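You operate a simulated robot arm through the tools that you are given. There is no shell and no other tool. Be economical: measure what you need, move in short steps, check, and stop when the job is done.

Carry out the task below with a simulated robot arm. There is one attempt and no reset: what you move stays moved.

TASK
Pour the shampoo through the funnel into the travel bottle, then stopper it.
Fine: the whole cup, which brings it to the ring; cup and funnel go back.

Only the result counts: the job must be done as asked and must still hold three seconds after the hand-in. Knocking over, shifting, dropping, spilling or breaking anything else fails it. A push-on lid holds only when it is set on centred and level and pressed home; a screw cap is set on level and turned clockwise until tight.

THE ROBOT
A 6-joint arm with a two-finger parallel gripper, fixed in place. Base frame: the origin is at the foot of the arm, x ahead of it, y to its left, z up; the work surface is at about z = 76. Lengths are in cm, angles in degrees, forces in N, time in s.
With the tool pointing down near the work surface it reaches from about 26 to 68 cm from the base axis. Its first joint turns from -66.0 to 66.0 degrees. Payload 2.9 kg.
Tool frame: the origin (TCP) lies between the finger pads and is the grasp point; the fingertips stand 3 cm ahead of it; z points along the fingers, y is the line along which they close. The gripper opens to 11 cm. The fingers are 2 cm wide and 1 cm thick; the gripper's body (4.8 by 11.2 cm) begins 5.5 cm behind the TCP.
Orientation is told as [roll, pitch, yaw] about the base's x, y, z axes, in that order, counted from this pose: with the fingers straight down and closing along the base's y, the tool's x points along the base's -x, its y along +y and its z along -z.

THE INTERFACE
- The arm moves only by the tool send_rows. Its argument "deltas" is one flat list of numbers, 7 for each row, row after row: the gripper command, from -1 (fully open) to 1 (shut), values between in proportion, then the shift along the tool's x, y, z in units of 400 mm (1.0 is 400 mm), then the turn, a rotation vector about the tool's x, y, z in units of 60 degrees (1.0 is 60 degrees). In form: [gripper, x, y, z, rx, ry, rz, gripper, x, y, z, rx, ry, rz, ...]. A call has 1 to 10 rows; each row is the pose to reach, as a shift and turn from the pose commanded when the call began, along the tool's axes at that moment. A call with a number of a shift or a turn outside -1 to 1 is refused whole. A row lasts 0.2 s, in which the tool goes at most 5 cm and 8.6 degrees; a call with a longer step from one row to the next is refused whole, and so is a gripper value outside its range. A pose out of reach is approached as far as the arm can. The call stops where the force on the tool passes 40 N (or 10 N more than at its start, if that is more) or the arm is blocked; 0.2 s more then pass. The fingers move at their own pace (about 10.8 cm/s each) and stop on an object; they squeeze with about 39 N. The grip force told is the motor's: it shows also when the fingers shut on nothing. Time passes only in rows, and 0.2 s behind the last, so rows that repeat a pose let the fingers close. It gives the time, the measured TCP pose, the force on the tool (base axes), the opening and the grip force at its end, in the units of the frame above (readings bear some noise), and new pictures: "pictures" is both (left out), scene, wrist or none.
- Cameras (640 x 400 px; columns grow to the right, rows downward): "scene" is fixed at [9.24, 44.52, 139.36]; the picture's right is [-0.60, -0.80, 0.00], its down [-0.40, 0.30, -0.87] and it looks along [0.69, -0.52, -0.50] (base axes); focal length 309 px, centre (320, 200). "wrist" rides on the gripper at [-3.6, 0, -5.7] in the tool frame; the picture's right is [0.00, -1.00, 0.00], its down [0.97, 0.00, -0.24] and it looks along [0.24, 0.00, 0.97] (tool axes); focal length 218 px, centre (320, 200).
- pixel_to_xyz(camera, pixels): for up to 12 pixels [column, row] of the newest picture of that camera ("zoom" is the newest enlarged one), the place [x, y, z] in the base frame of the surface seen there, good to about 0.2 cm. The clock stands still meanwhile.
- enlarge(camera, box): a new picture of the part [left, top, right, bottom] of that camera's present view, enlarged. The clock stands still meanwhile.
- close_job(): hands the job in; it is judged then, once.

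Work in short steps. Measure before you move; look again where a grasp or a placing could have gone wrong, and mend it. You have 80 turns and 120 pictures in all, those below and enlarged ones among them. Open the gripper and draw the arm clear of the work before you hand the job in, unless the task says otherwise; then end with one line.

The tools are called after "Request:" as a command line: name --argument value ..., lists and objects as JSON in quotes. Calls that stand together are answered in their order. send_rows: Moves the arm, as the interface text tells. Its arguments: {"type":"object","properties":{"deltas":{"type":"array","items":{"type":"number"}},"pictures":{"type":"string","enum":["both","scene","wrist","none"]}},"required":["deltas"]} The other tools are called the same way: pixel_to_xyz (camera, pixels) gives the place of the surface under pixels of a picture; enlarge (camera, box) takes an enlarged picture of a part of a camera's view; close_job () hands the job in.

At the start:

```text
time_s: 0.0
tcp_pos: [40.05, 10.94, 113.65]
orientation: [0.0, 0.0, 0.0]
contact_force: [0.6, 0.9, 0.2]
width: 10.99
gripper_force: 0.0
```

scene: 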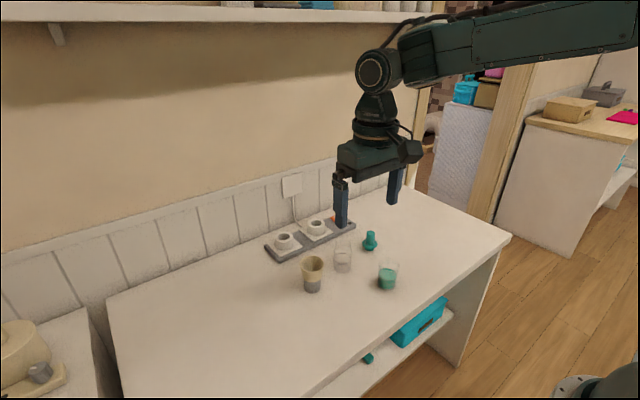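
wrist: 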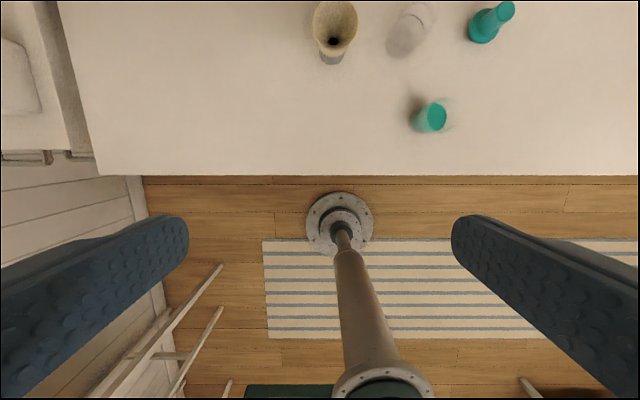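

The scene shows a funnel (312,270), a clear bottle (343,260), a cup with green liquid (387,277) and a teal stopper (370,241). I enlarge that region to identify them.

Request:
enlarge --camera "scene" --box '[260, 200, 420, 300]'

Request:
enlarge --camera "wrist" --box '[290, 0, 530, 150]'

```text
4.00 times, centred on (340, 250) of scene
```

zoom: 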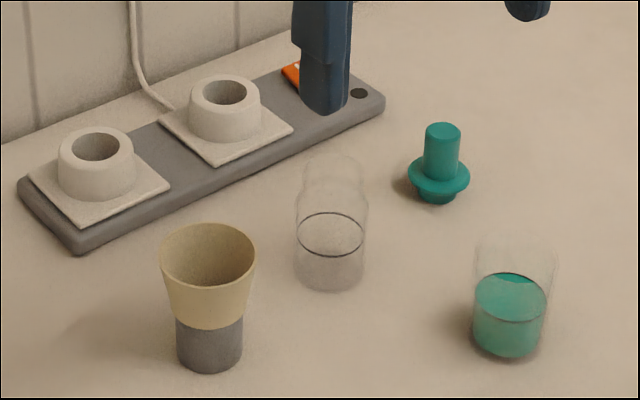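

```text
2.67 times, centred on (410, 75) of wrist
```

zoom: 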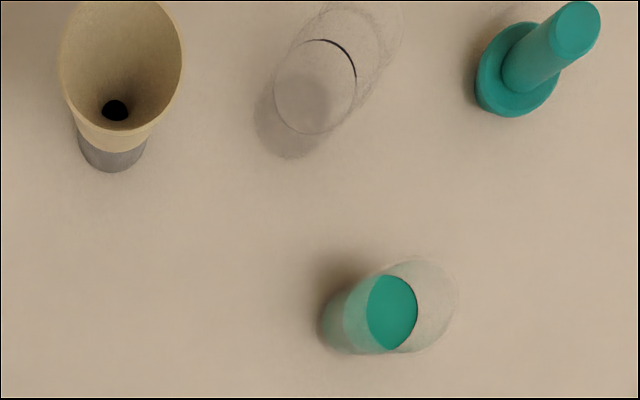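

The stopper, bottle, cup and funnel (on a grey stand) are clear in the zoom. I measure points on each.

Request:
pixel_to_xyz --camera "scene" --pixels '[[300.5, 264], [323.5, 263], [312, 256.5], [312, 271], [312, 280], [312, 290], [343, 268], [343, 242], [343, 253], [370.5, 232], [369.5, 246], [369.5, 250]]'

Request:
pixel_to_xyz --camera "zoom" --pixels '[[121, 5], [121, 150], [62, 70], [181, 70], [112, 165], [315, 125], [315, 90], [390, 310], [436, 265], [345, 340], [575, 25], [515, 105]]'

Request:
pixel_to_xyz --camera "scene" --pixels '[[387, 273], [387, 286], [378.5, 265], [399, 264], [388, 260], [334, 250], [352, 250], [333.5, 239.5], [343, 238.5], [387, 289], [343, 272], [343, 246]]'

```text
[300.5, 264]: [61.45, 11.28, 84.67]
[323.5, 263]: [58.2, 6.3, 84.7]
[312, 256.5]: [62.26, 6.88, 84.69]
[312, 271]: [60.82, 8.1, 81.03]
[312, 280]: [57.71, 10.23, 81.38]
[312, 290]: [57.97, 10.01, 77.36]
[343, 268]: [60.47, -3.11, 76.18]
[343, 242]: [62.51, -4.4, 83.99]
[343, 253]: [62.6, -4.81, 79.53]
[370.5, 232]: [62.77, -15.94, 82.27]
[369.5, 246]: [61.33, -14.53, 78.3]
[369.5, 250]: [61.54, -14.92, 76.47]
```

```text
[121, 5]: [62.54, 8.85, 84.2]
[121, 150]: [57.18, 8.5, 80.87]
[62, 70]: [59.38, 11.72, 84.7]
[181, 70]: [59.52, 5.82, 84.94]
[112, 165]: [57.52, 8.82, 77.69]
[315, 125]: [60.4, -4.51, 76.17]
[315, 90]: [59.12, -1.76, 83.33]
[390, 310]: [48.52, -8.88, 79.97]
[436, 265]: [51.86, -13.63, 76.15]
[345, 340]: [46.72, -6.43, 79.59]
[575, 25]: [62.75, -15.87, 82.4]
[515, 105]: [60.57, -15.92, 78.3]
```

```text
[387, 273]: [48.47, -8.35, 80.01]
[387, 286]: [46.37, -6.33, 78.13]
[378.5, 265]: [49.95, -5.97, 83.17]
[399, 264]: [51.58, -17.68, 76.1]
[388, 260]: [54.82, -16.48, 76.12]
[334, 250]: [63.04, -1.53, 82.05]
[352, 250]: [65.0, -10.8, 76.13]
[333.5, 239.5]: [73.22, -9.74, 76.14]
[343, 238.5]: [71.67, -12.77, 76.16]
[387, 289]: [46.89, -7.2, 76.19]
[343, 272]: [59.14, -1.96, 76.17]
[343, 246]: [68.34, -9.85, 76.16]
```

The funnel is centred near (59.6, 8.75) with its rim at z 84.7. The clear bottle and cup need a closer look from above, so I move the wrist over the bottle at a safe height.

Request:
send_rows --deltas '[-1, -0.0625, -0.0469, 0.05, 0, 0, 0, -1, -0.125, -0.094, 0.1, 0, 0, 0, -1, -0.1875, -0.1406, 0.15, 0, 0, 0, -1, -0.25, -0.1875, 0.2, 0, 0, 0, -1, -0.3125, -0.234, 0.25, 0, 0, 0, -1, -0.375, -0.281, 0.3, 0, 0, 0, -1, -0.4375, -0.328, 0.36, 0, 0, 0, -1, -0.5, -0.375, 0.4, 0, 0, 0]' --pictures "wrist"

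```text
time_s: 1.8
tcp_pos: [60.12, -4.2, 97.49]
orientation: [0.1, -0.1, 0.0]
contact_force: [0.0, 0.0, 1.2]
width: 10.98
gripper_force: 0.1
```

wrist: 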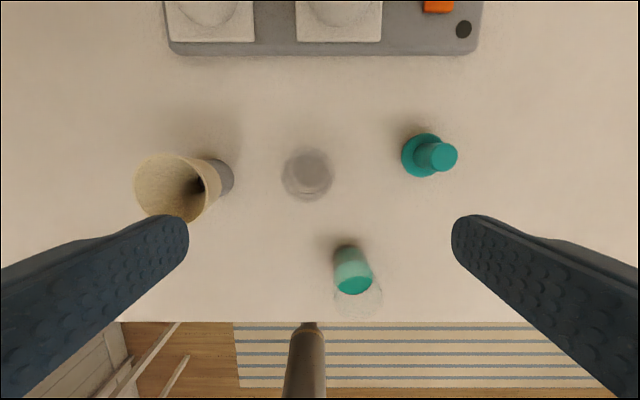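

Request:
enlarge --camera "wrist" --box '[260, 130, 356, 210]'

Request:
enlarge --camera "wrist" --box '[304, 225, 424, 325]'

Request:
enlarge --camera "scene" --box '[290, 220, 410, 300]'

```text
5.00 times, centred on (308, 170) of wrist
```

zoom: 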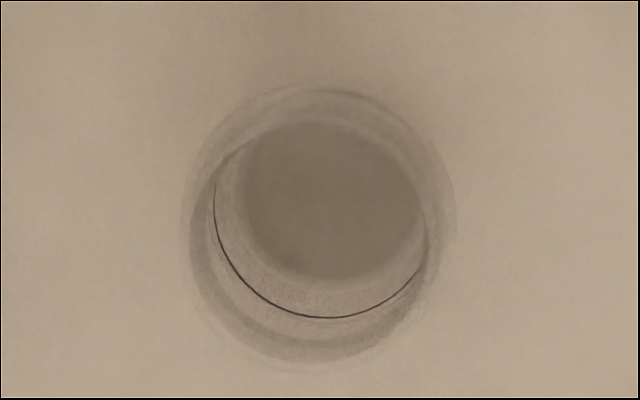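

```text
4.00 times, centred on (364, 275) of wrist
```

zoom: 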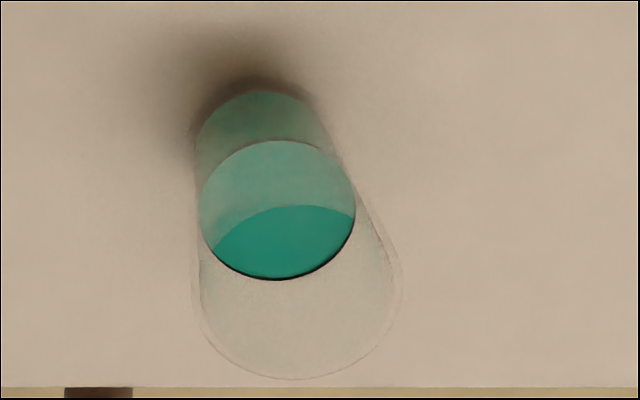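

```text
5.00 times, centred on (350, 260) of scene
```

zoom: 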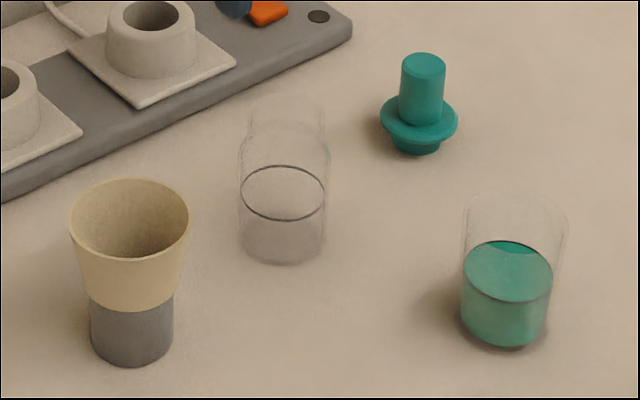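

From the two views I place the bottle at about (60.8, -3.0) with the neck top at z≈85.7. The cup is at (48.3, -8.25), 76–83.8. The funnel goes first, so I move above it and straddle the rim.

Request:
send_rows --deltas '[-1, 0.0105, 0.108, 0, 0, 0, 0, -1, 0.0105, 0.216, 0, 0, 0, 0, -1, 0.0105, 0.325, 0, 0, 0, 0, -1, 0.0105, 0.325, 0.1, 0, 0, 0, -1, 0.0105, 0.325, 0.2, 0, 0, 0, -1, 0.0105, 0.325, 0.28, 0, 0, 0, -1, 0.0105, 0.325, 0.32, 0, 0, 0, -1, 0.0105, 0.325, 0.355, 0, 0, 0]'

```text
time_s: 3.6
tcp_pos: [59.58, 8.95, 83.45]
orientation: [0.0, -0.1, 0.0]
contact_force: [-0.2, -0.2, 0.0]
width: 11.0
gripper_force: 0.1
```

scene: 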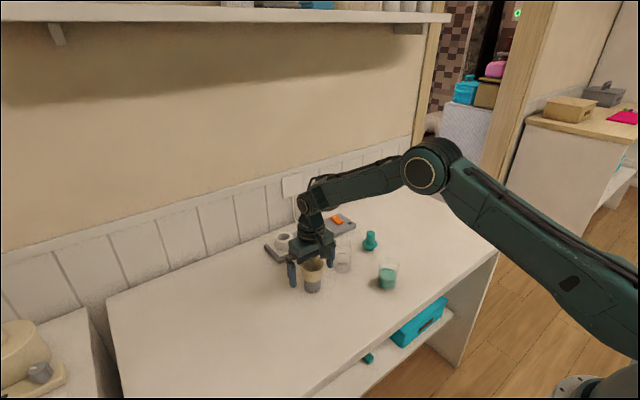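
wrist: 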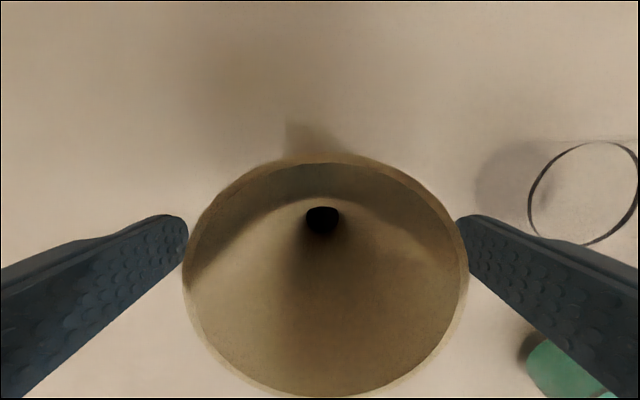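

The funnel rim spans columns 184–468, centred to within 0.1 cm. I nudge by that and close.

Request:
send_rows --deltas '[-1, -0.004, -0.003, 0, 0, 0, 0, 1, -0.004, -0.003, 0, 0, 0, 0, 1, -0.004, -0.003, 0, 0, 0, 0, 1, -0.004, -0.003, 0, 0, 0, 0, 1, -0.004, -0.003, 0, 0, 0, 0, 1, -0.004, -0.003, 0, 0, 0, 0]' --pictures "wrist"

```text
time_s: 5.0
tcp_pos: [59.78, 8.83, 83.47]
orientation: [0.0, 0.0, 0.0]
contact_force: [0.7, 0.3, -0.2]
width: 6.43
gripper_force: 39.0
```

wrist: 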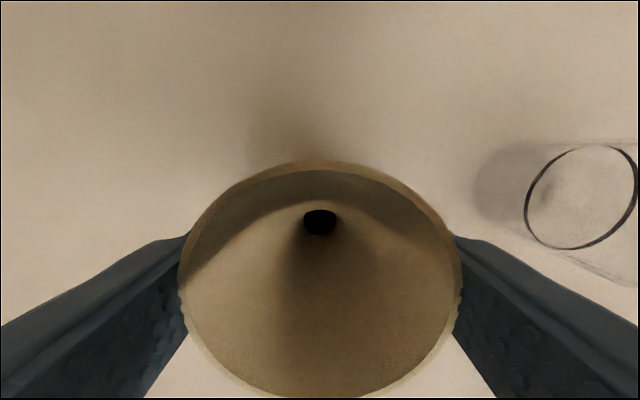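

The fingers hold the rim at a width of 6.43 cm. I lift slowly straight up 12 cm.

Request:
send_rows --deltas '[1, 0, 0, -0.025, 0, 0, 0, 1, 0, 0, -0.06, 0, 0, 0, 1, 0, 0, -0.12, 0, 0, 0, 1, 0, 0, -0.2, 0, 0, 0, 1, 0, 0, -0.28, 0, 0, 0, 1, 0, 0, -0.35, 0, 0, 0, 1, 0, 0, -0.35, 0, 0, 0]'

Request:
enlarge --camera "scene" --box '[260, 190, 420, 300]'

```text
time_s: 6.6
tcp_pos: [59.93, 8.82, 97.35]
orientation: [0.0, 0.0, -0.1]
contact_force: [-0.9, 0.7, 0.1]
width: 6.44
gripper_force: 39.1
```

scene: 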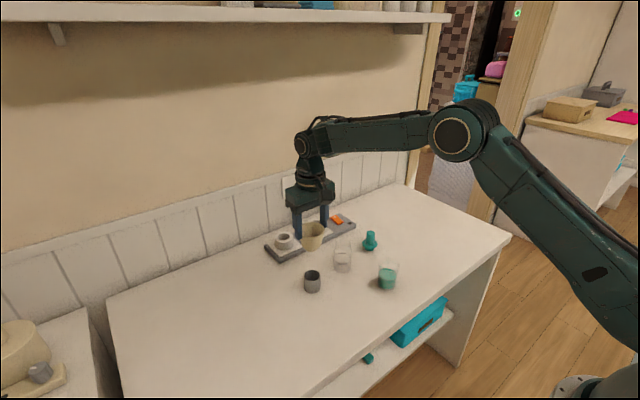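
wrist: 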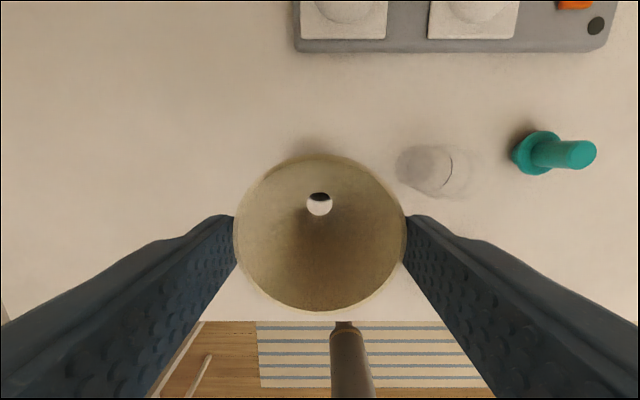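

```text
3.64 times, centred on (340, 245) of scene
```

zoom: 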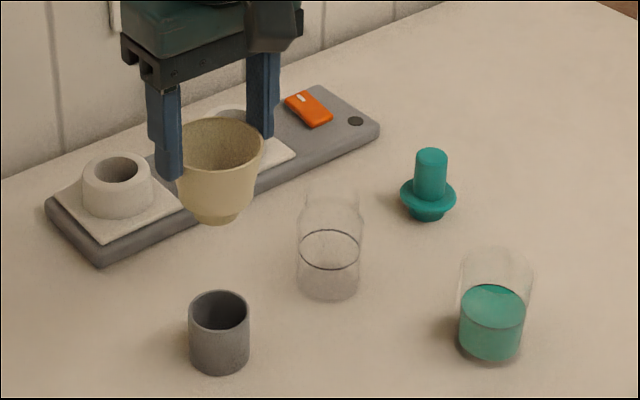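

The funnel lifted cleanly, showing a short stem. The stand remains at (312,282). I measure the bottle's ring and the stand rim for precise centres.

Request:
pixel_to_xyz --camera "zoom" --pixels '[[299, 249], [359, 249], [329, 230], [329, 269], [312, 266], [346, 266], [189, 308], [250, 308], [219, 292], [219, 329], [219, 372], [209, 224]]'

Request:
enlarge --camera "scene" --box '[320, 225, 368, 285]'

Request:
enlarge --camera "wrist" --box '[390, 120, 486, 220]'

```text
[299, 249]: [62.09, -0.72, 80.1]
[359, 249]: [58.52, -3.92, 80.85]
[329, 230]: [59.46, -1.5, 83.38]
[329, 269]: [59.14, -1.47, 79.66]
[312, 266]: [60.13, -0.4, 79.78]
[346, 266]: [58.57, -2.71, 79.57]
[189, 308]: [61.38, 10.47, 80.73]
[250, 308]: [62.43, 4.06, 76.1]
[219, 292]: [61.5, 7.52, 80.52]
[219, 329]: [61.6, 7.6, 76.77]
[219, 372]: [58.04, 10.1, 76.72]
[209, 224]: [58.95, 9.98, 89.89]
```

```text
6.67 times, centred on (344, 255) of scene
```

zoom: 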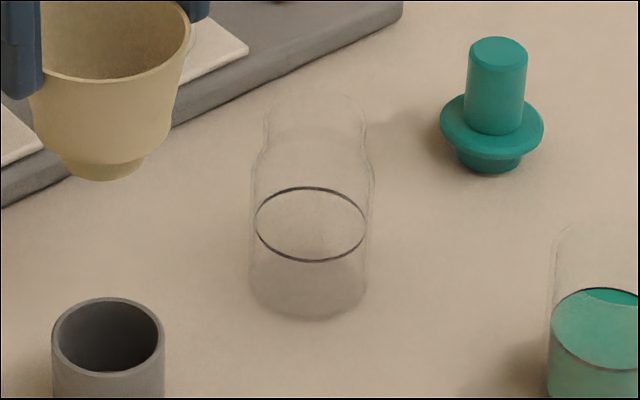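

```text
4.00 times, centred on (438, 170) of wrist
```

zoom: 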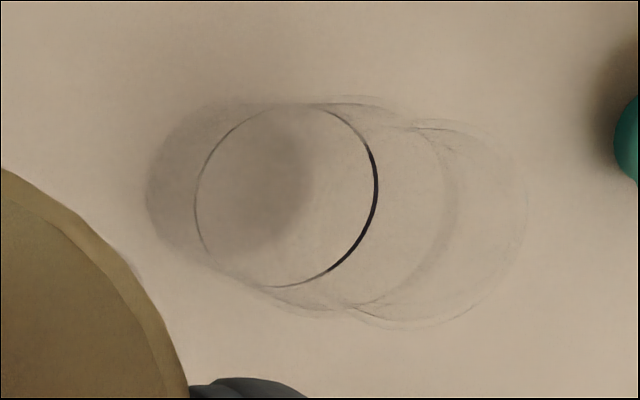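

The rim now looks smaller in the wrist view (174 px against 280), so the funnel slipped about 3 cm down in the fingers during the lift. I hold still briefly to see if it is still slipping.

Request:
send_rows --deltas '[1, 0, 0, 0, 0, 0, 0, 1, 0, 0, 0, 0, 0, 0]' --pictures "wrist"

Request:
enlarge --camera "scene" --box '[280, 170, 344, 260]'

```text
time_s: 7.2
tcp_pos: [59.77, 8.88, 97.34]
orientation: [0.0, 0.0, 0.0]
contact_force: [-0.2, -0.6, -0.5]
width: 6.44
gripper_force: 38.9
```

wrist: 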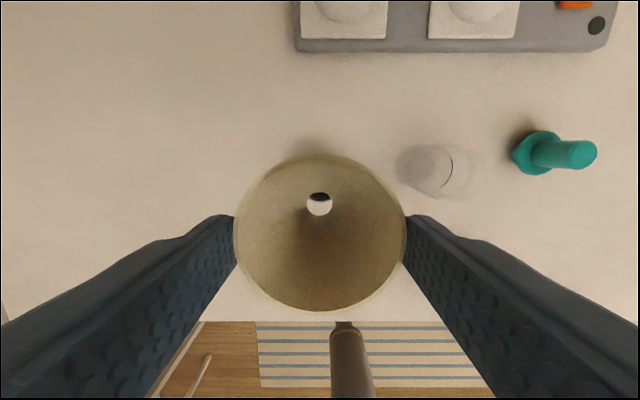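

```text
4.44 times, centred on (312, 215) of scene
```

zoom: 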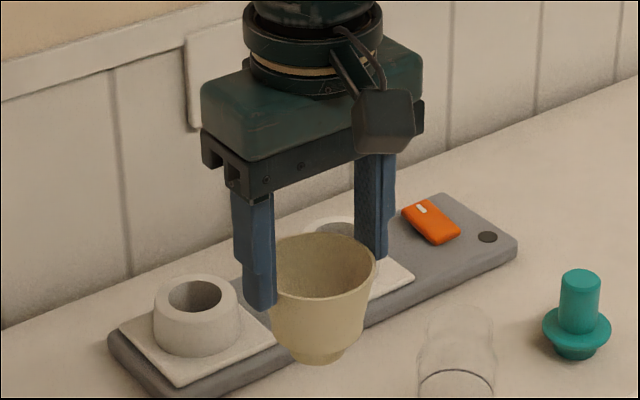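

It is stable now, with the rim in the last ~1 cm of the fingers. I measure the rim and stem positions.

Request:
pixel_to_xyz --camera "wrist" --pixels '[[320, 155], [320, 311], [260, 180], [380, 180], [270, 295], [370, 295]]'

Request:
pixel_to_xyz --camera "zoom" --pixels '[[325, 234], [320, 297], [318, 345], [318, 355], [318, 361], [300, 352], [338, 352]]'

```text
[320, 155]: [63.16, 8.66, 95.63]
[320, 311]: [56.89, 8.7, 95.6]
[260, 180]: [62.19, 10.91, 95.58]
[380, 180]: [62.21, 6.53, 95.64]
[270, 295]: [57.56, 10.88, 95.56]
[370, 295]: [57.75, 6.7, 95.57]
```

```text
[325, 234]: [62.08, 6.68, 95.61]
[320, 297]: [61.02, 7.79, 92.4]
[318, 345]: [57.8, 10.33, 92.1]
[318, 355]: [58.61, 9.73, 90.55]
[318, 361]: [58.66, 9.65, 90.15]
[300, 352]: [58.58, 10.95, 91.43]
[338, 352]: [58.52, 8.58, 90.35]
```

The funnel is level, centred at (60.03, 8.75), rim at 95.6, stem bottom about 90. I carry it over the bottle at this height, then check.

Request:
send_rows --deltas '[1, -0.005, -0.04, 0, 0, 0, 0, 1, -0.01, -0.1, 0, 0, 0, 0, 1, -0.016, -0.16, 0, 0, 0, 0, 1, -0.022, -0.22, 0, 0, 0, 0, 1, -0.0255, -0.27, 0, 0, 0, 0, 1, -0.0255, -0.289, 0, 0, 0, 0, 1, -0.0255, -0.289, 0, 0, 0, 0]' --pictures "wrist"

Request:
enlarge --camera "scene" --box '[310, 190, 378, 280]'

Request:
enlarge --camera "wrist" --box '[260, 160, 380, 240]'

```text
time_s: 8.8
tcp_pos: [60.76, -2.66, 97.37]
orientation: [0.1, 0.0, 0.1]
contact_force: [-0.7, 0.9, 0.4]
width: 6.42
gripper_force: 39.5
```

wrist: 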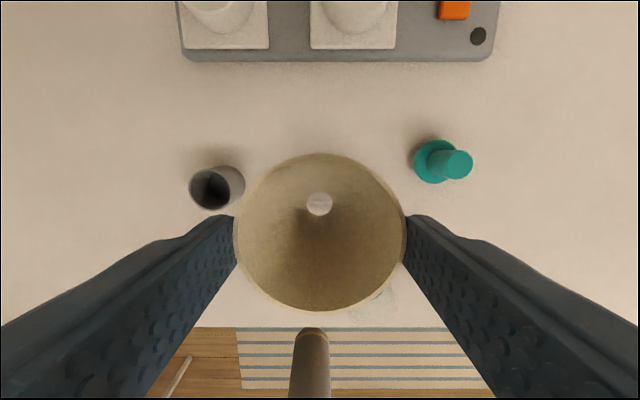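

```text
4.44 times, centred on (344, 235) of scene
```

zoom: 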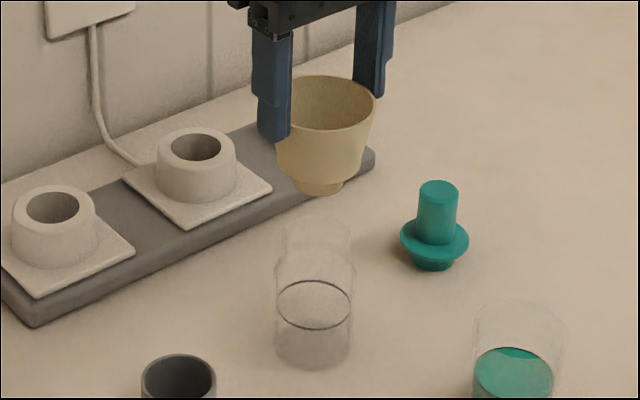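

```text
5.00 times, centred on (320, 200) of wrist
```

zoom: 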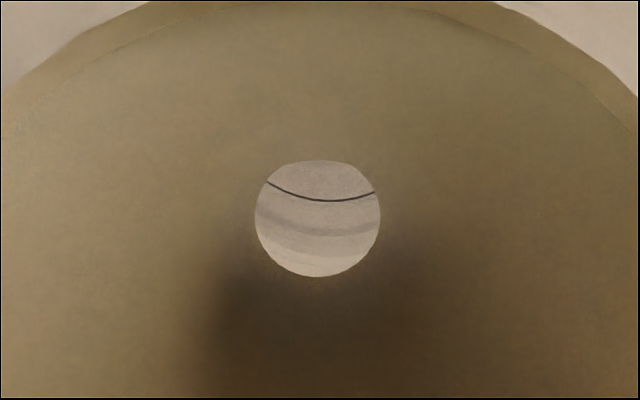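

The ring seen through the funnel's hole puts the bottle at (61.04, -2.94), so the funnel is about 0.2 too far to +y. I correct that and lower to just above full seating.

Request:
send_rows --deltas '[1, 0, -0.0045, 0, 0, 0, 0, 1, 0, -0.0045, 0.04, 0, 0, 0, 1, 0, -0.0045, 0.08, 0, 0, 0, 1, 0, -0.0045, 0.1, 0, 0, 0, 1, 0, -0.0045, 0.113, 0, 0, 0, 1, 0, -0.0045, 0.12, 0, 0, 0, 1, 0, -0.0045, 0.125, 0, 0, 0]' --pictures "wrist"

Request:
enlarge --camera "scene" --box '[310, 200, 378, 290]'

Request:
enlarge --camera "wrist" --box '[260, 160, 380, 240]'

```text
time_s: 10.4
tcp_pos: [60.8, -2.92, 92.41]
orientation: [0.0, 0.0, 0.0]
contact_force: [-0.7, 0.2, -0.4]
width: 6.41
gripper_force: 39.5
```

wrist: 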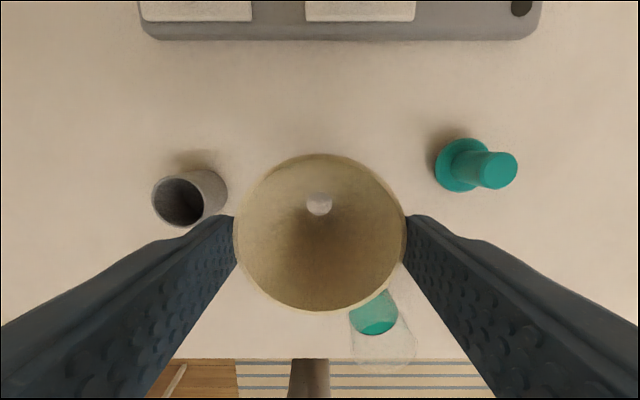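

```text
4.44 times, centred on (344, 245) of scene
```

zoom: 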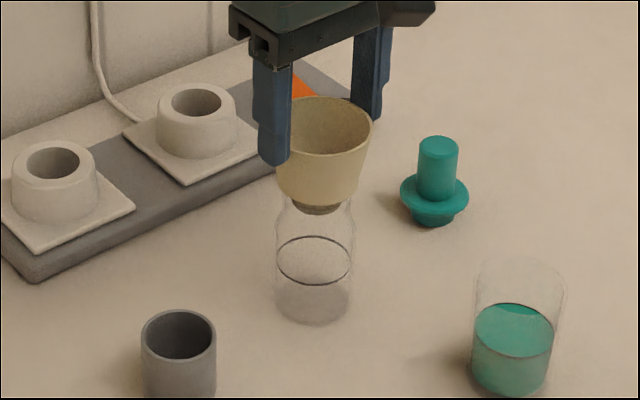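

```text
5.00 times, centred on (320, 200) of wrist
```

zoom: 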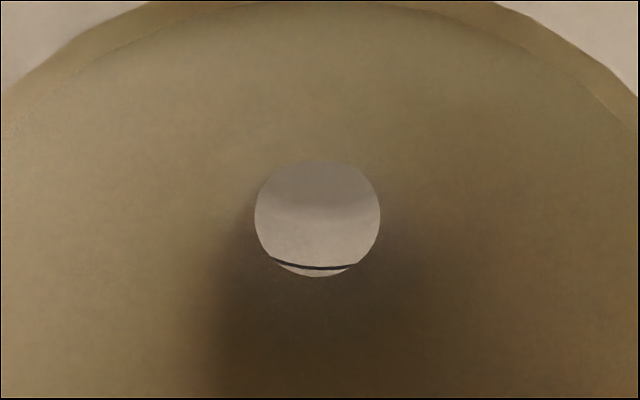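

The stem (317,208 in the zoom) sits inside the neck, centred and with no contact force. I lower the last centimetre in small steps.

Request:
send_rows --deltas '[1, 0, 0, 0.008, 0, 0, 0, 1, 0, 0, 0.014, 0, 0, 0, 1, 0, 0, 0.019, 0, 0, 0, 1, 0, 0, 0.023, 0, 0, 0, 1, 0, 0, 0.026, 0, 0, 0]' --pictures "none"

Request:
enlarge --camera "scene" --box '[320, 210, 368, 280]'

```text
time_s: 11.6
tcp_pos: [60.93, -3.08, 91.35]
orientation: [0.0, 0.0, 0.1]
contact_force: [0.5, 0.3, 0.2]
width: 6.43
gripper_force: 38.9
```

```text
5.71 times, centred on (344, 245) of scene
```

zoom: 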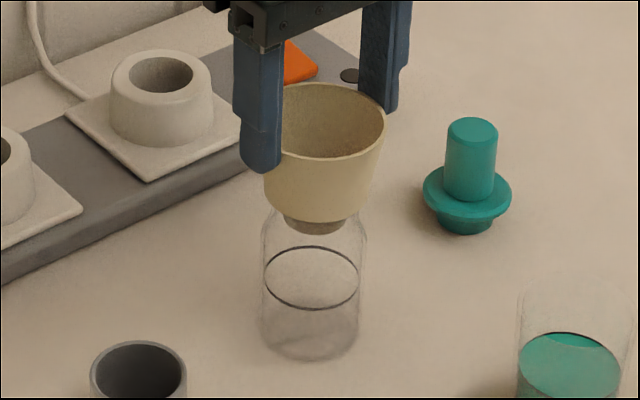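

The funnel is almost seated. I go down 0.3 cm more and read the force.

Request:
send_rows --deltas '[1, 0, 0, 0.003, 0, 0, 0, 1, 0, 0, 0.0055, 0, 0, 0, 1, 0, 0, 0.0075, 0, 0, 0]' --pictures "none"

Request:
enlarge --camera "scene" --box '[326, 220, 362, 265]'

```text
time_s: 12.4
tcp_pos: [60.98, -3.02, 91.22]
orientation: [0.0, -0.2, 0.0]
contact_force: [-8.0, 1.1, 26.6]
width: 6.43
gripper_force: 39.3
```

```text
8.89 times, centred on (344, 242) of scene
```

zoom: 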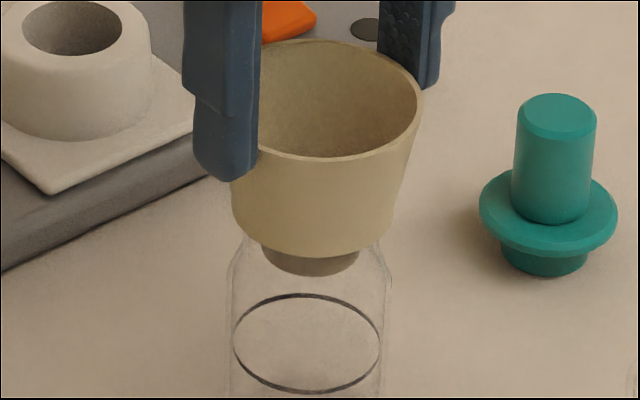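

26.6 N upward shows the funnel is seated at z≈91.2. I ease off the load and open the fingers.

Request:
send_rows --deltas '[1, 0, 0, -0.004, 0, 0, 0, 1, 0, 0, -0.004, 0, 0, 0, 0.2, 0, 0, -0.004, 0, 0, 0, -0.2, 0, 0, -0.004, 0, 0, 0, -0.6, 0, 0, -0.004, 0, 0, 0]' --pictures "wrist"

Request:
enlarge --camera "scene" --box '[320, 210, 368, 280]'

```text
time_s: 13.6
tcp_pos: [60.92, -2.92, 91.11]
orientation: [0.1, 0.1, 0.1]
contact_force: [0.4, 0.2, 0.2]
width: 8.79
gripper_force: 0.1
```

wrist: 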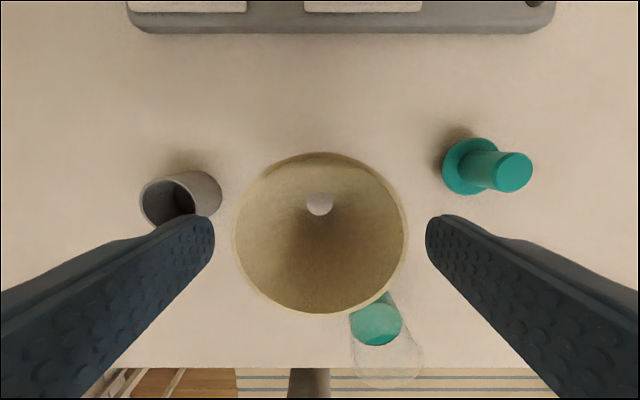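

```text
5.71 times, centred on (344, 245) of scene
```

zoom: 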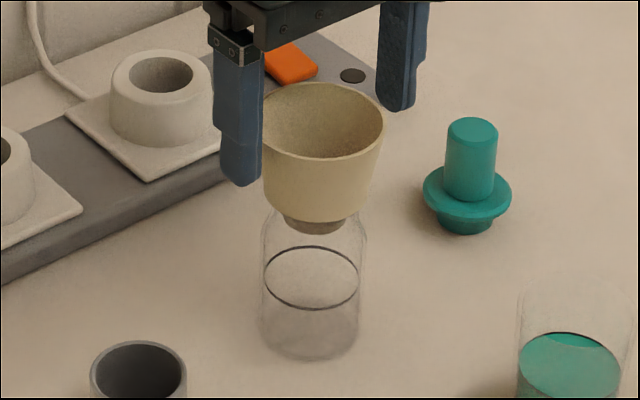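

The funnel stands level in the neck. I measure its rim and then raise the arm clear.

Request:
pixel_to_xyz --camera "wrist" --pixels '[[320, 155], [320, 312], [260, 181], [380, 181], [270, 297], [370, 297], [488, 176], [514, 176], [515, 165], [463, 168], [460, 190]]'

Request:
send_rows --deltas '[-1, 0, 0, -0.02, 0, 0, 0, -1, 0, 0, -0.1, 0, 0, 0, -1, 0.05, 0, -0.2, 0, 0, 0, -1, 0.12, 0, -0.3, 0, 0, 0, -1, 0.24, 0, -0.3, 0, 0, 0, -1, 0.36, -0.03, -0.3, 0, 0, 0, -1, 0.48, -0.08, -0.3, 0, 0, 0, -1, 0.59, -0.133, -0.3, 0, 0, 0]' --pictures "wrist"

```text
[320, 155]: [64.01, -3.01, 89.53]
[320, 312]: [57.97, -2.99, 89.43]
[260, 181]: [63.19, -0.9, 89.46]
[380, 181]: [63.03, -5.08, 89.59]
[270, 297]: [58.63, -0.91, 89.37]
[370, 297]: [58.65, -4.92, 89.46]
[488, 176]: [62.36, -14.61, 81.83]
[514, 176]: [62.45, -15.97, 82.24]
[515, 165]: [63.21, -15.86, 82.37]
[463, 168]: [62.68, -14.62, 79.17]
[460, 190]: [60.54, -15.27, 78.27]
```

```text
refused: row 7 steps farther than a row can; nothing moved
```

The funnel rim is centred at (61.0, -2.98), z 89.45. That call was refused because its steps were too long, so I rise 12 cm with shorter rows and then move over the cup's position.

Request:
send_rows --deltas '[-1, 0, 0, -0.03, 0, 0, 0, -1, 0, 0, -0.11, 0, 0, 0, -1, 0, 0, -0.2, 0, 0, 0, -1, 0, 0, -0.3, 0, 0, 0, -1, 0.08, -0.034, -0.3, 0, 0, 0, -1, 0.16, -0.067, -0.3, 0, 0, 0, -1, 0.24, -0.1, -0.3, 0, 0, 0, -1, 0.315, -0.1325, -0.3, 0, 0, 0]' --pictures "wrist"

```text
time_s: 15.4
tcp_pos: [48.2, -8.45, 103.2]
orientation: [0.1, 0.0, 0.0]
contact_force: [0.4, 0.3, 0.1]
width: 10.99
gripper_force: 0.0
```

wrist: 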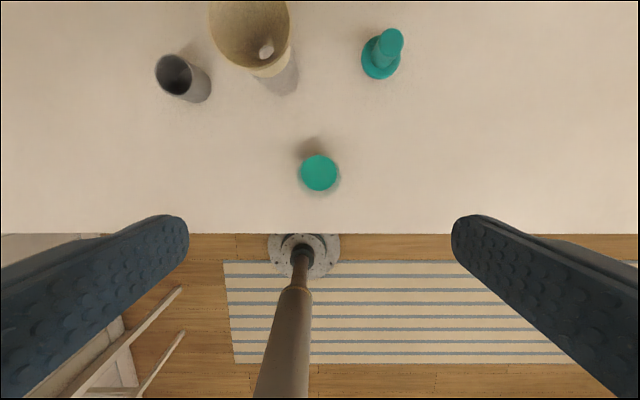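

The cup is directly ahead (319,173), at (48.3, -8.35). I pitch the tool toward horizontal to grasp from the side for pouring.

Request:
send_rows --deltas '[-1, 0, 0, 0, 0, -0.14, 0, -1, 0, 0, 0, 0, -0.28, 0, -1, 0, 0, 0, 0, -0.42, 0, -1, 0, 0, 0, 0, -0.56, 0, -1, 0, 0, 0, 0, -0.7, 0, -1, 0, 0, 0, 0, -0.84, 0, -1, 0, 0, 0, 0, -0.98, 0]' --pictures "scene"

```text
time_s: 17.0
tcp_pos: [48.33, -8.16, 103.21]
orientation: [0.0, -58.8, 0.0]
contact_force: [0.5, 1.3, -0.2]
width: 11.0
gripper_force: 0.2
```

scene: 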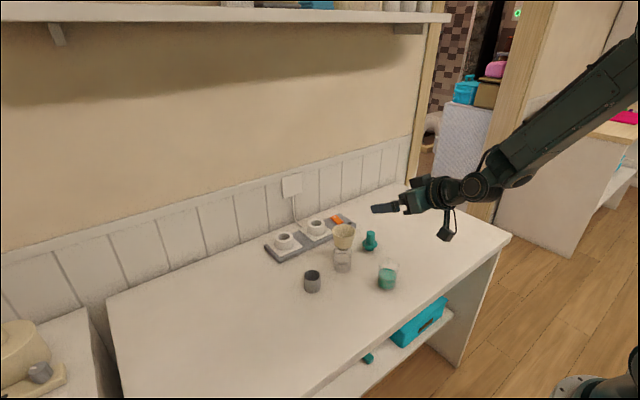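

A box hangs beneath the wrist at (445,237). I measure how low it sits relative to the fingers.

Request:
enlarge --camera "scene" --box '[360, 140, 520, 240]'

Request:
pixel_to_xyz --camera "scene" --pixels '[[445, 238], [440, 234], [451, 234], [453, 215], [385, 208], [410, 212], [435, 207], [476, 200]]'

```text
4.00 times, centred on (440, 190) of scene
```

zoom: 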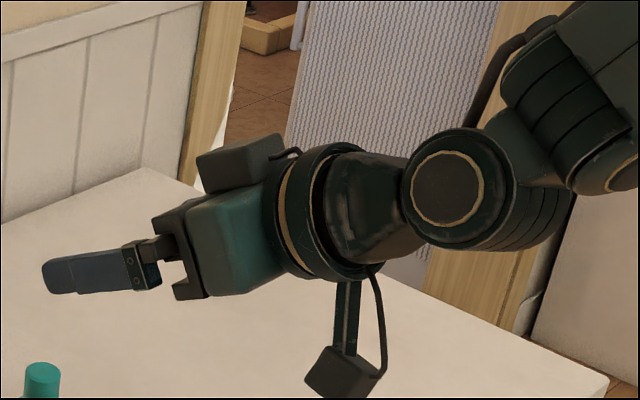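

```text
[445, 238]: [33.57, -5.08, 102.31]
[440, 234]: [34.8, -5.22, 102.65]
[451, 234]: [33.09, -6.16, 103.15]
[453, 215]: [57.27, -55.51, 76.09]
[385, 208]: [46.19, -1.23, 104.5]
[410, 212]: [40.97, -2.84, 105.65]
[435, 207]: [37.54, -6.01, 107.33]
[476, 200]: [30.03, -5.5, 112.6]
```

The box bottom is about level with the TCP at this 31° slope, so I keep it. I yaw the tool 30° so the gripper stays clear of the funnel during the pour, then check before descending.

Request:
send_rows --deltas '[-1, 0, 0, 0, -0.107, 0, -0.0648, -1, 0, 0, 0, -0.214, 0, -0.1295, -1, 0, 0, 0, -0.321, 0, -0.1943, -1, 0, 0, 0, -0.4275, 0, -0.259, -1, 0.05, 0, 0.03, -0.4275, 0, -0.259, -1, 0.13, 0, 0.0788, -0.4275, 0, -0.259]'

```text
time_s: 18.4
tcp_pos: [48.21, -8.25, 97.24]
orientation: [-0.1, -58.8, 30.0]
contact_force: [1.2, 0.4, 0.0]
width: 11.01
gripper_force: 0.0
```

scene: 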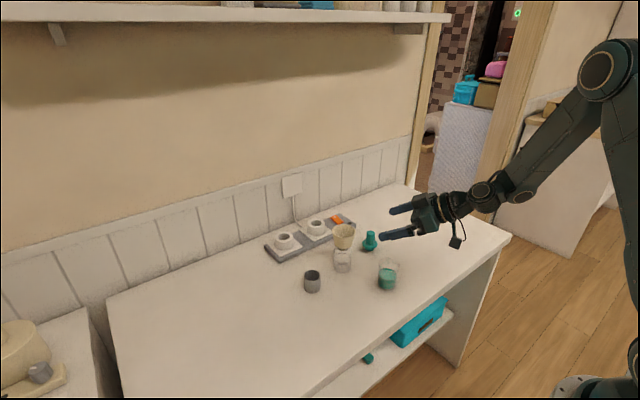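
wrist: 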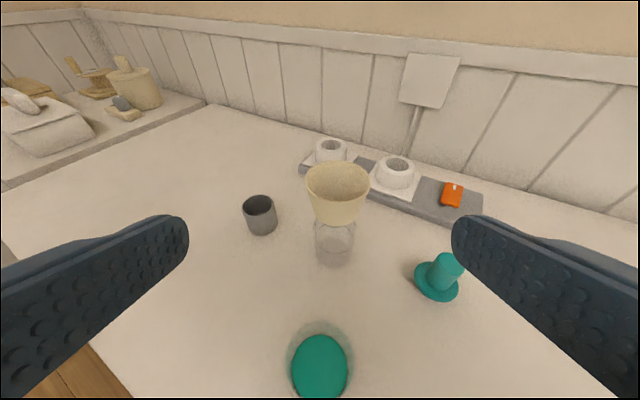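

The cup is centred at column 320. I descend 16.4 cm vertically with the open fingers either side of it.

Request:
send_rows --deltas '[-1, 0.08, 0, 0.0485, 0, 0, 0, -1, 0.16, 0, 0.097, 0, 0, 0, -1, 0.24, 0, 0.1455, 0, 0, 0, -1, 0.3, 0, 0.182, 0, 0, 0, -1, 0.351, 0, 0.2125, 0, 0, 0]'

Request:
enlarge --camera "scene" --box '[340, 210, 480, 310]'

```text
time_s: 19.6
tcp_pos: [48.28, -8.4, 80.64]
orientation: [-0.1, -58.8, 30.1]
contact_force: [-0.5, 0.0, 0.6]
width: 10.98
gripper_force: 0.0
```

scene: 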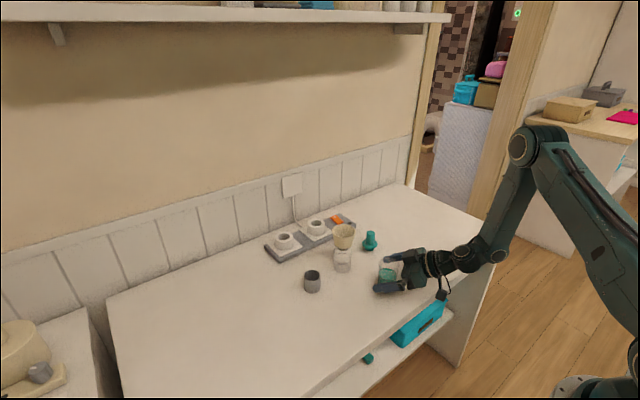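
wrist: 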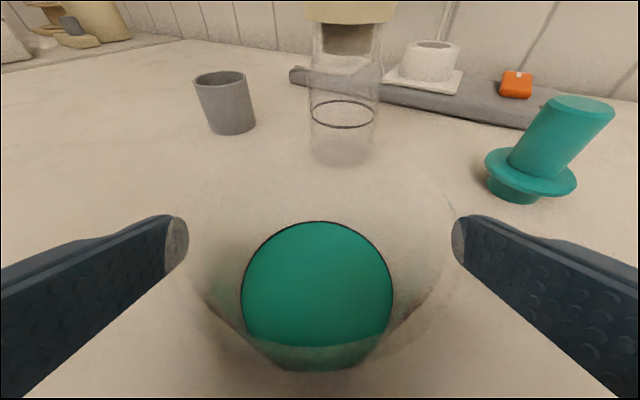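

```text
4.00 times, centred on (410, 260) of scene
```

zoom: 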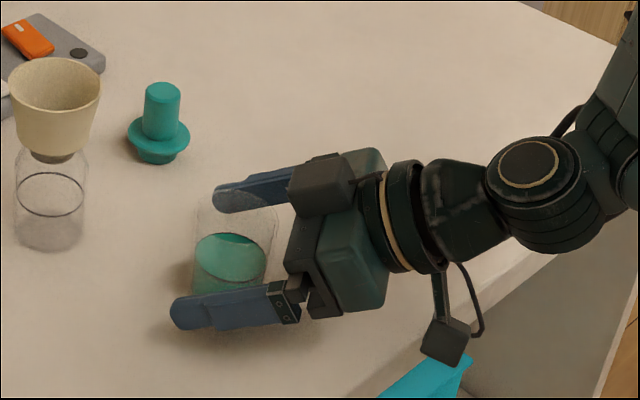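

The fingers straddle the cup, with the liquid centred at column 316. I close the gripper.

Request:
send_rows --deltas '[0.2, 0, 0, 0, 0, 0, 0, 1, 0, 0, 0, 0, 0, 0, 1, 0, 0, 0, 0, 0, 0, 1, 0, 0, 0, 0, 0, 0]' --pictures "wrist"

```text
time_s: 20.6
tcp_pos: [48.18, -8.38, 80.79]
orientation: [0.0, -58.7, 30.0]
contact_force: [-0.3, -0.5, -1.4]
width: 5.25
gripper_force: 38.5
```

wrist: 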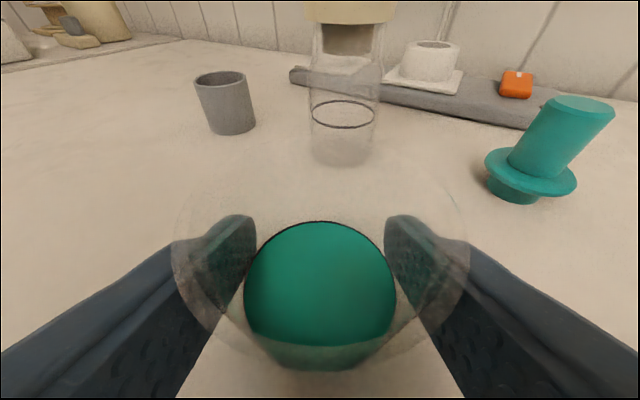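

The cup is held (width 5.25). I lift 4.5 cm gently and check for slip.

Request:
send_rows --deltas '[1, -0.0086, 0, -0.0052, 0, 0, 0, 1, -0.0257, 0, -0.0155, 0, 0, 0, 1, -0.0535, 0, -0.0324, 0, 0, 0, 1, -0.0802, 0, -0.0486, 0, 0, 0, 1, -0.0962, 0, -0.0583, 0, 0, 0]' --pictures "wrist"

Request:
enlarge --camera "scene" --box '[340, 200, 480, 300]'

```text
time_s: 21.8
tcp_pos: [48.15, -8.31, 85.27]
orientation: [0.1, -58.8, 29.9]
contact_force: [0.0, -0.2, -1.0]
width: 5.26
gripper_force: 38.9
```

wrist: 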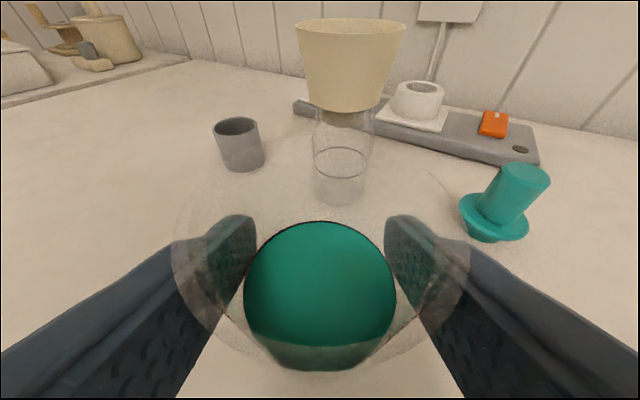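

```text
4.00 times, centred on (410, 250) of scene
```

zoom: 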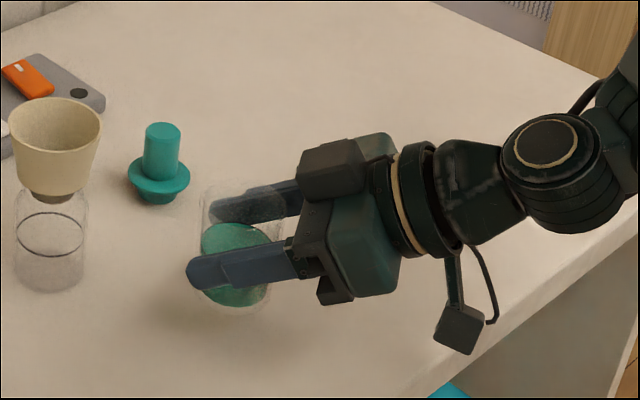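

There is no slip; the liquid disc is unchanged in the wrist view. I raise the cup to z≈97 and move it to (61, -12), beside and above the funnel.

Request:
send_rows --deltas '[1, -0.0321, 0, -0.0194, 0, 0, 0, 1, -0.0855, 0, -0.0518, 0, 0, 0, 1, -0.1497, 0, -0.0907, 0, 0, 0, 1, -0.2139, 0, -0.1295, 0, 0, 0, 1, -0.2655, -0.0274, -0.1287, 0, 0, 0, 1, -0.289, -0.0738, -0.0899, 0, 0, 0, 1, -0.3168, -0.1308, -0.0439, 0, 0, 0, 1, -0.343, -0.1831, -0.0006, 0, 0, 0, 1, -0.3616, -0.2211, 0.03, 0, 0, 0, 1, -0.3712, -0.239, 0.0459, 0, 0, 0]'

```text
time_s: 24.0
tcp_pos: [61.08, -11.9, 96.87]
orientation: [0.2, -58.8, 29.9]
contact_force: [-1.0, -0.8, -1.4]
width: 5.26
gripper_force: 39.2
```

scene: 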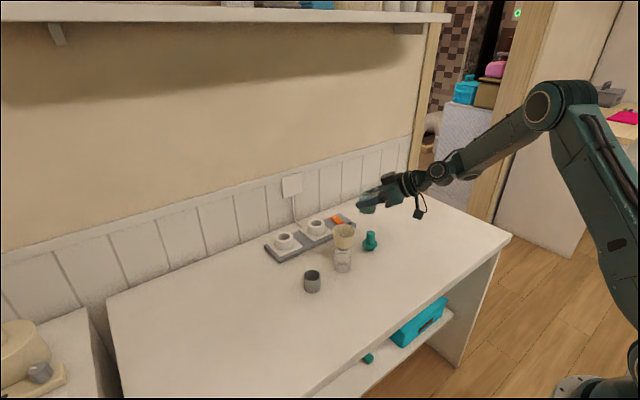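
wrist: 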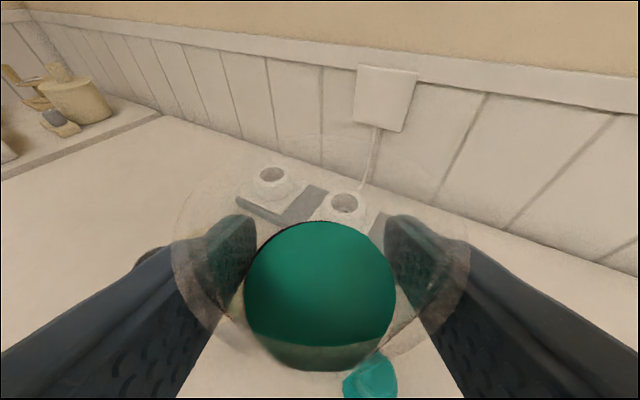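

The cup is at (61, -12, 97). I tilt it to 45° about the base x axis toward the funnel, moving the TCP to (61, -9.1, 92.9). The liquid should not run out before about 54°.

Request:
send_rows --deltas '[1, 0.0087, 0.0079, 0.0106, 0.0421, 0.0469, -0.0695, 1, 0.0175, 0.0157, 0.0212, 0.0841, 0.0938, -0.1389, 1, 0.0262, 0.0236, 0.0317, 0.1262, 0.1406, -0.2084, 1, 0.0349, 0.0314, 0.0423, 0.1683, 0.1875, -0.2778, 1, 0.0436, 0.0393, 0.0529, 0.2103, 0.2344, -0.3473, 1, 0.0524, 0.0471, 0.0635, 0.2524, 0.2813, -0.4167, 1, 0.0611, 0.055, 0.074, 0.2944, 0.3281, -0.4862, 1, 0.0698, 0.0628, 0.0846, 0.3365, 0.375, -0.5556]' --pictures "wrist"

Request:
enlarge --camera "scene" --box '[304, 190, 416, 280]'

```text
time_s: 25.8
tcp_pos: [61.01, -8.98, 92.8]
orientation: [-42.7, -24.7, 60.4]
contact_force: [0.2, 0.1, -1.6]
width: 5.25
gripper_force: 39.0
```

wrist: 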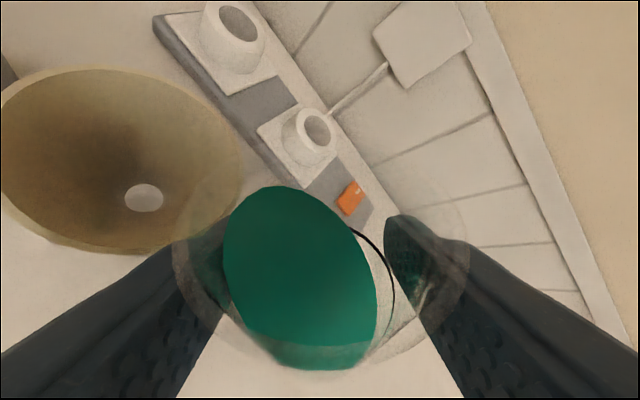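

```text
4.44 times, centred on (360, 235) of scene
```

zoom: 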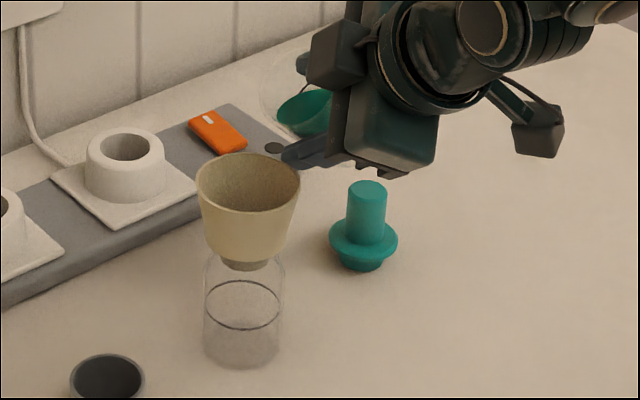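

The lip points at the funnel and the liquid is not yet at the lip. I tilt slowly to 62°, where the pour should start, and look.

Request:
send_rows --deltas '[1, -0.0039, 0.0006, -0.002, 0.0299, 0.0333, -0.0494, 1, -0.0079, 0.0012, -0.0039, 0.0598, 0.0667, -0.0988, 1, -0.0108, 0.0017, -0.0054, 0.0822, 0.0917, -0.1358, 1, -0.0128, 0.002, -0.0064, 0.0972, 0.1083, -0.1605, 1, -0.015, 0.0014, -0.0082, 0.1122, 0.125, -0.1852, 1, -0.0172, 0.0008, -0.0099, 0.1271, 0.1417, -0.2099]' --pictures "wrist"

Request:
enlarge --camera "scene" --box '[304, 190, 416, 280]'

```text
time_s: 27.2
tcp_pos: [61.0, -8.45, 93.15]
orientation: [-51.0, -9.9, 62.8]
contact_force: [-0.2, -0.1, -1.7]
width: 5.22
gripper_force: 38.8
```

wrist: 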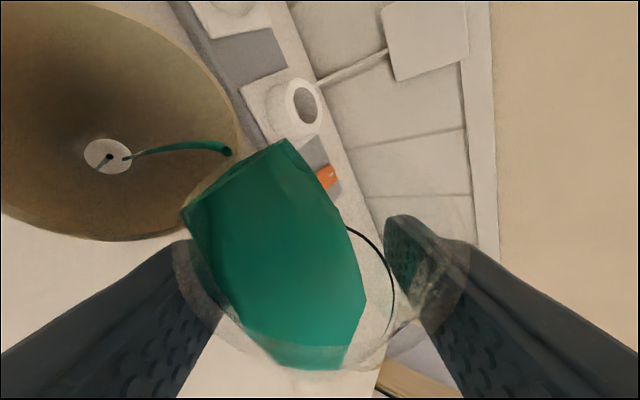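

```text
4.44 times, centred on (360, 235) of scene
```

zoom: 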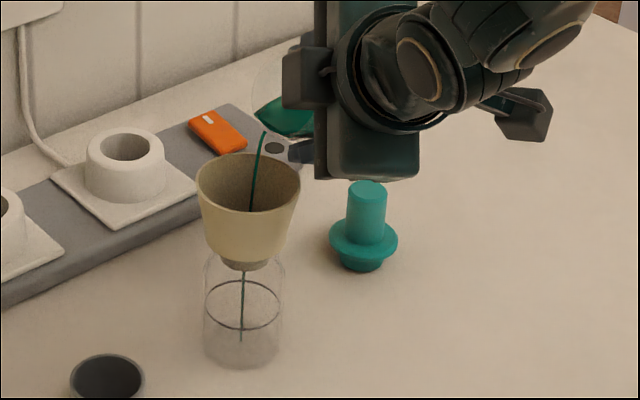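

The stream falls cleanly through the funnel into the bottle. I continue slowly to 74°.

Request:
send_rows --deltas '[1, -0.0012, -0.0006, -0.0012, 0.009, 0.01, -0.0148, 1, -0.0025, -0.0013, -0.0023, 0.0179, 0.02, -0.0296, 1, -0.0037, -0.0019, -0.0035, 0.0269, 0.03, -0.0445, 1, -0.0049, -0.0025, -0.0047, 0.0359, 0.04, -0.0593, 1, -0.0062, -0.0032, -0.0059, 0.0449, 0.05, -0.0741, 1, -0.0074, -0.0038, -0.007, 0.0538, 0.06, -0.0889, 1, -0.0086, -0.0044, -0.0082, 0.0628, 0.07, -0.1037, 1, -0.0099, -0.005, -0.0094, 0.0718, 0.08, -0.1186, 1, -0.0111, -0.0057, -0.0106, 0.0807, 0.09, -0.1334, 1, -0.0123, -0.0063, -0.0117, 0.0897, 0.1, -0.1482]' --pictures "wrist"

Request:
enlarge --camera "scene" --box '[304, 190, 416, 280]'

```text
time_s: 29.4
tcp_pos: [61.07, -8.09, 93.86]
orientation: [-56.4, 0.9, 63.3]
contact_force: [0.0, -0.6, -0.7]
width: 5.19
gripper_force: 39.4
```

wrist: 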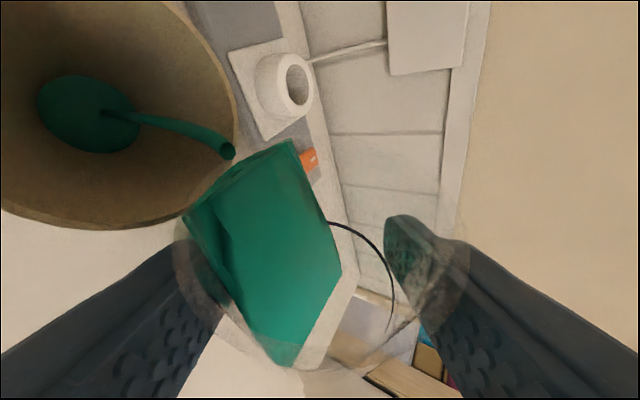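

```text
4.44 times, centred on (360, 235) of scene
```

zoom: 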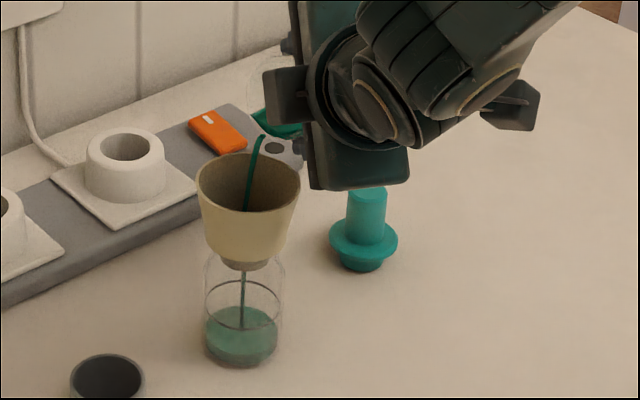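

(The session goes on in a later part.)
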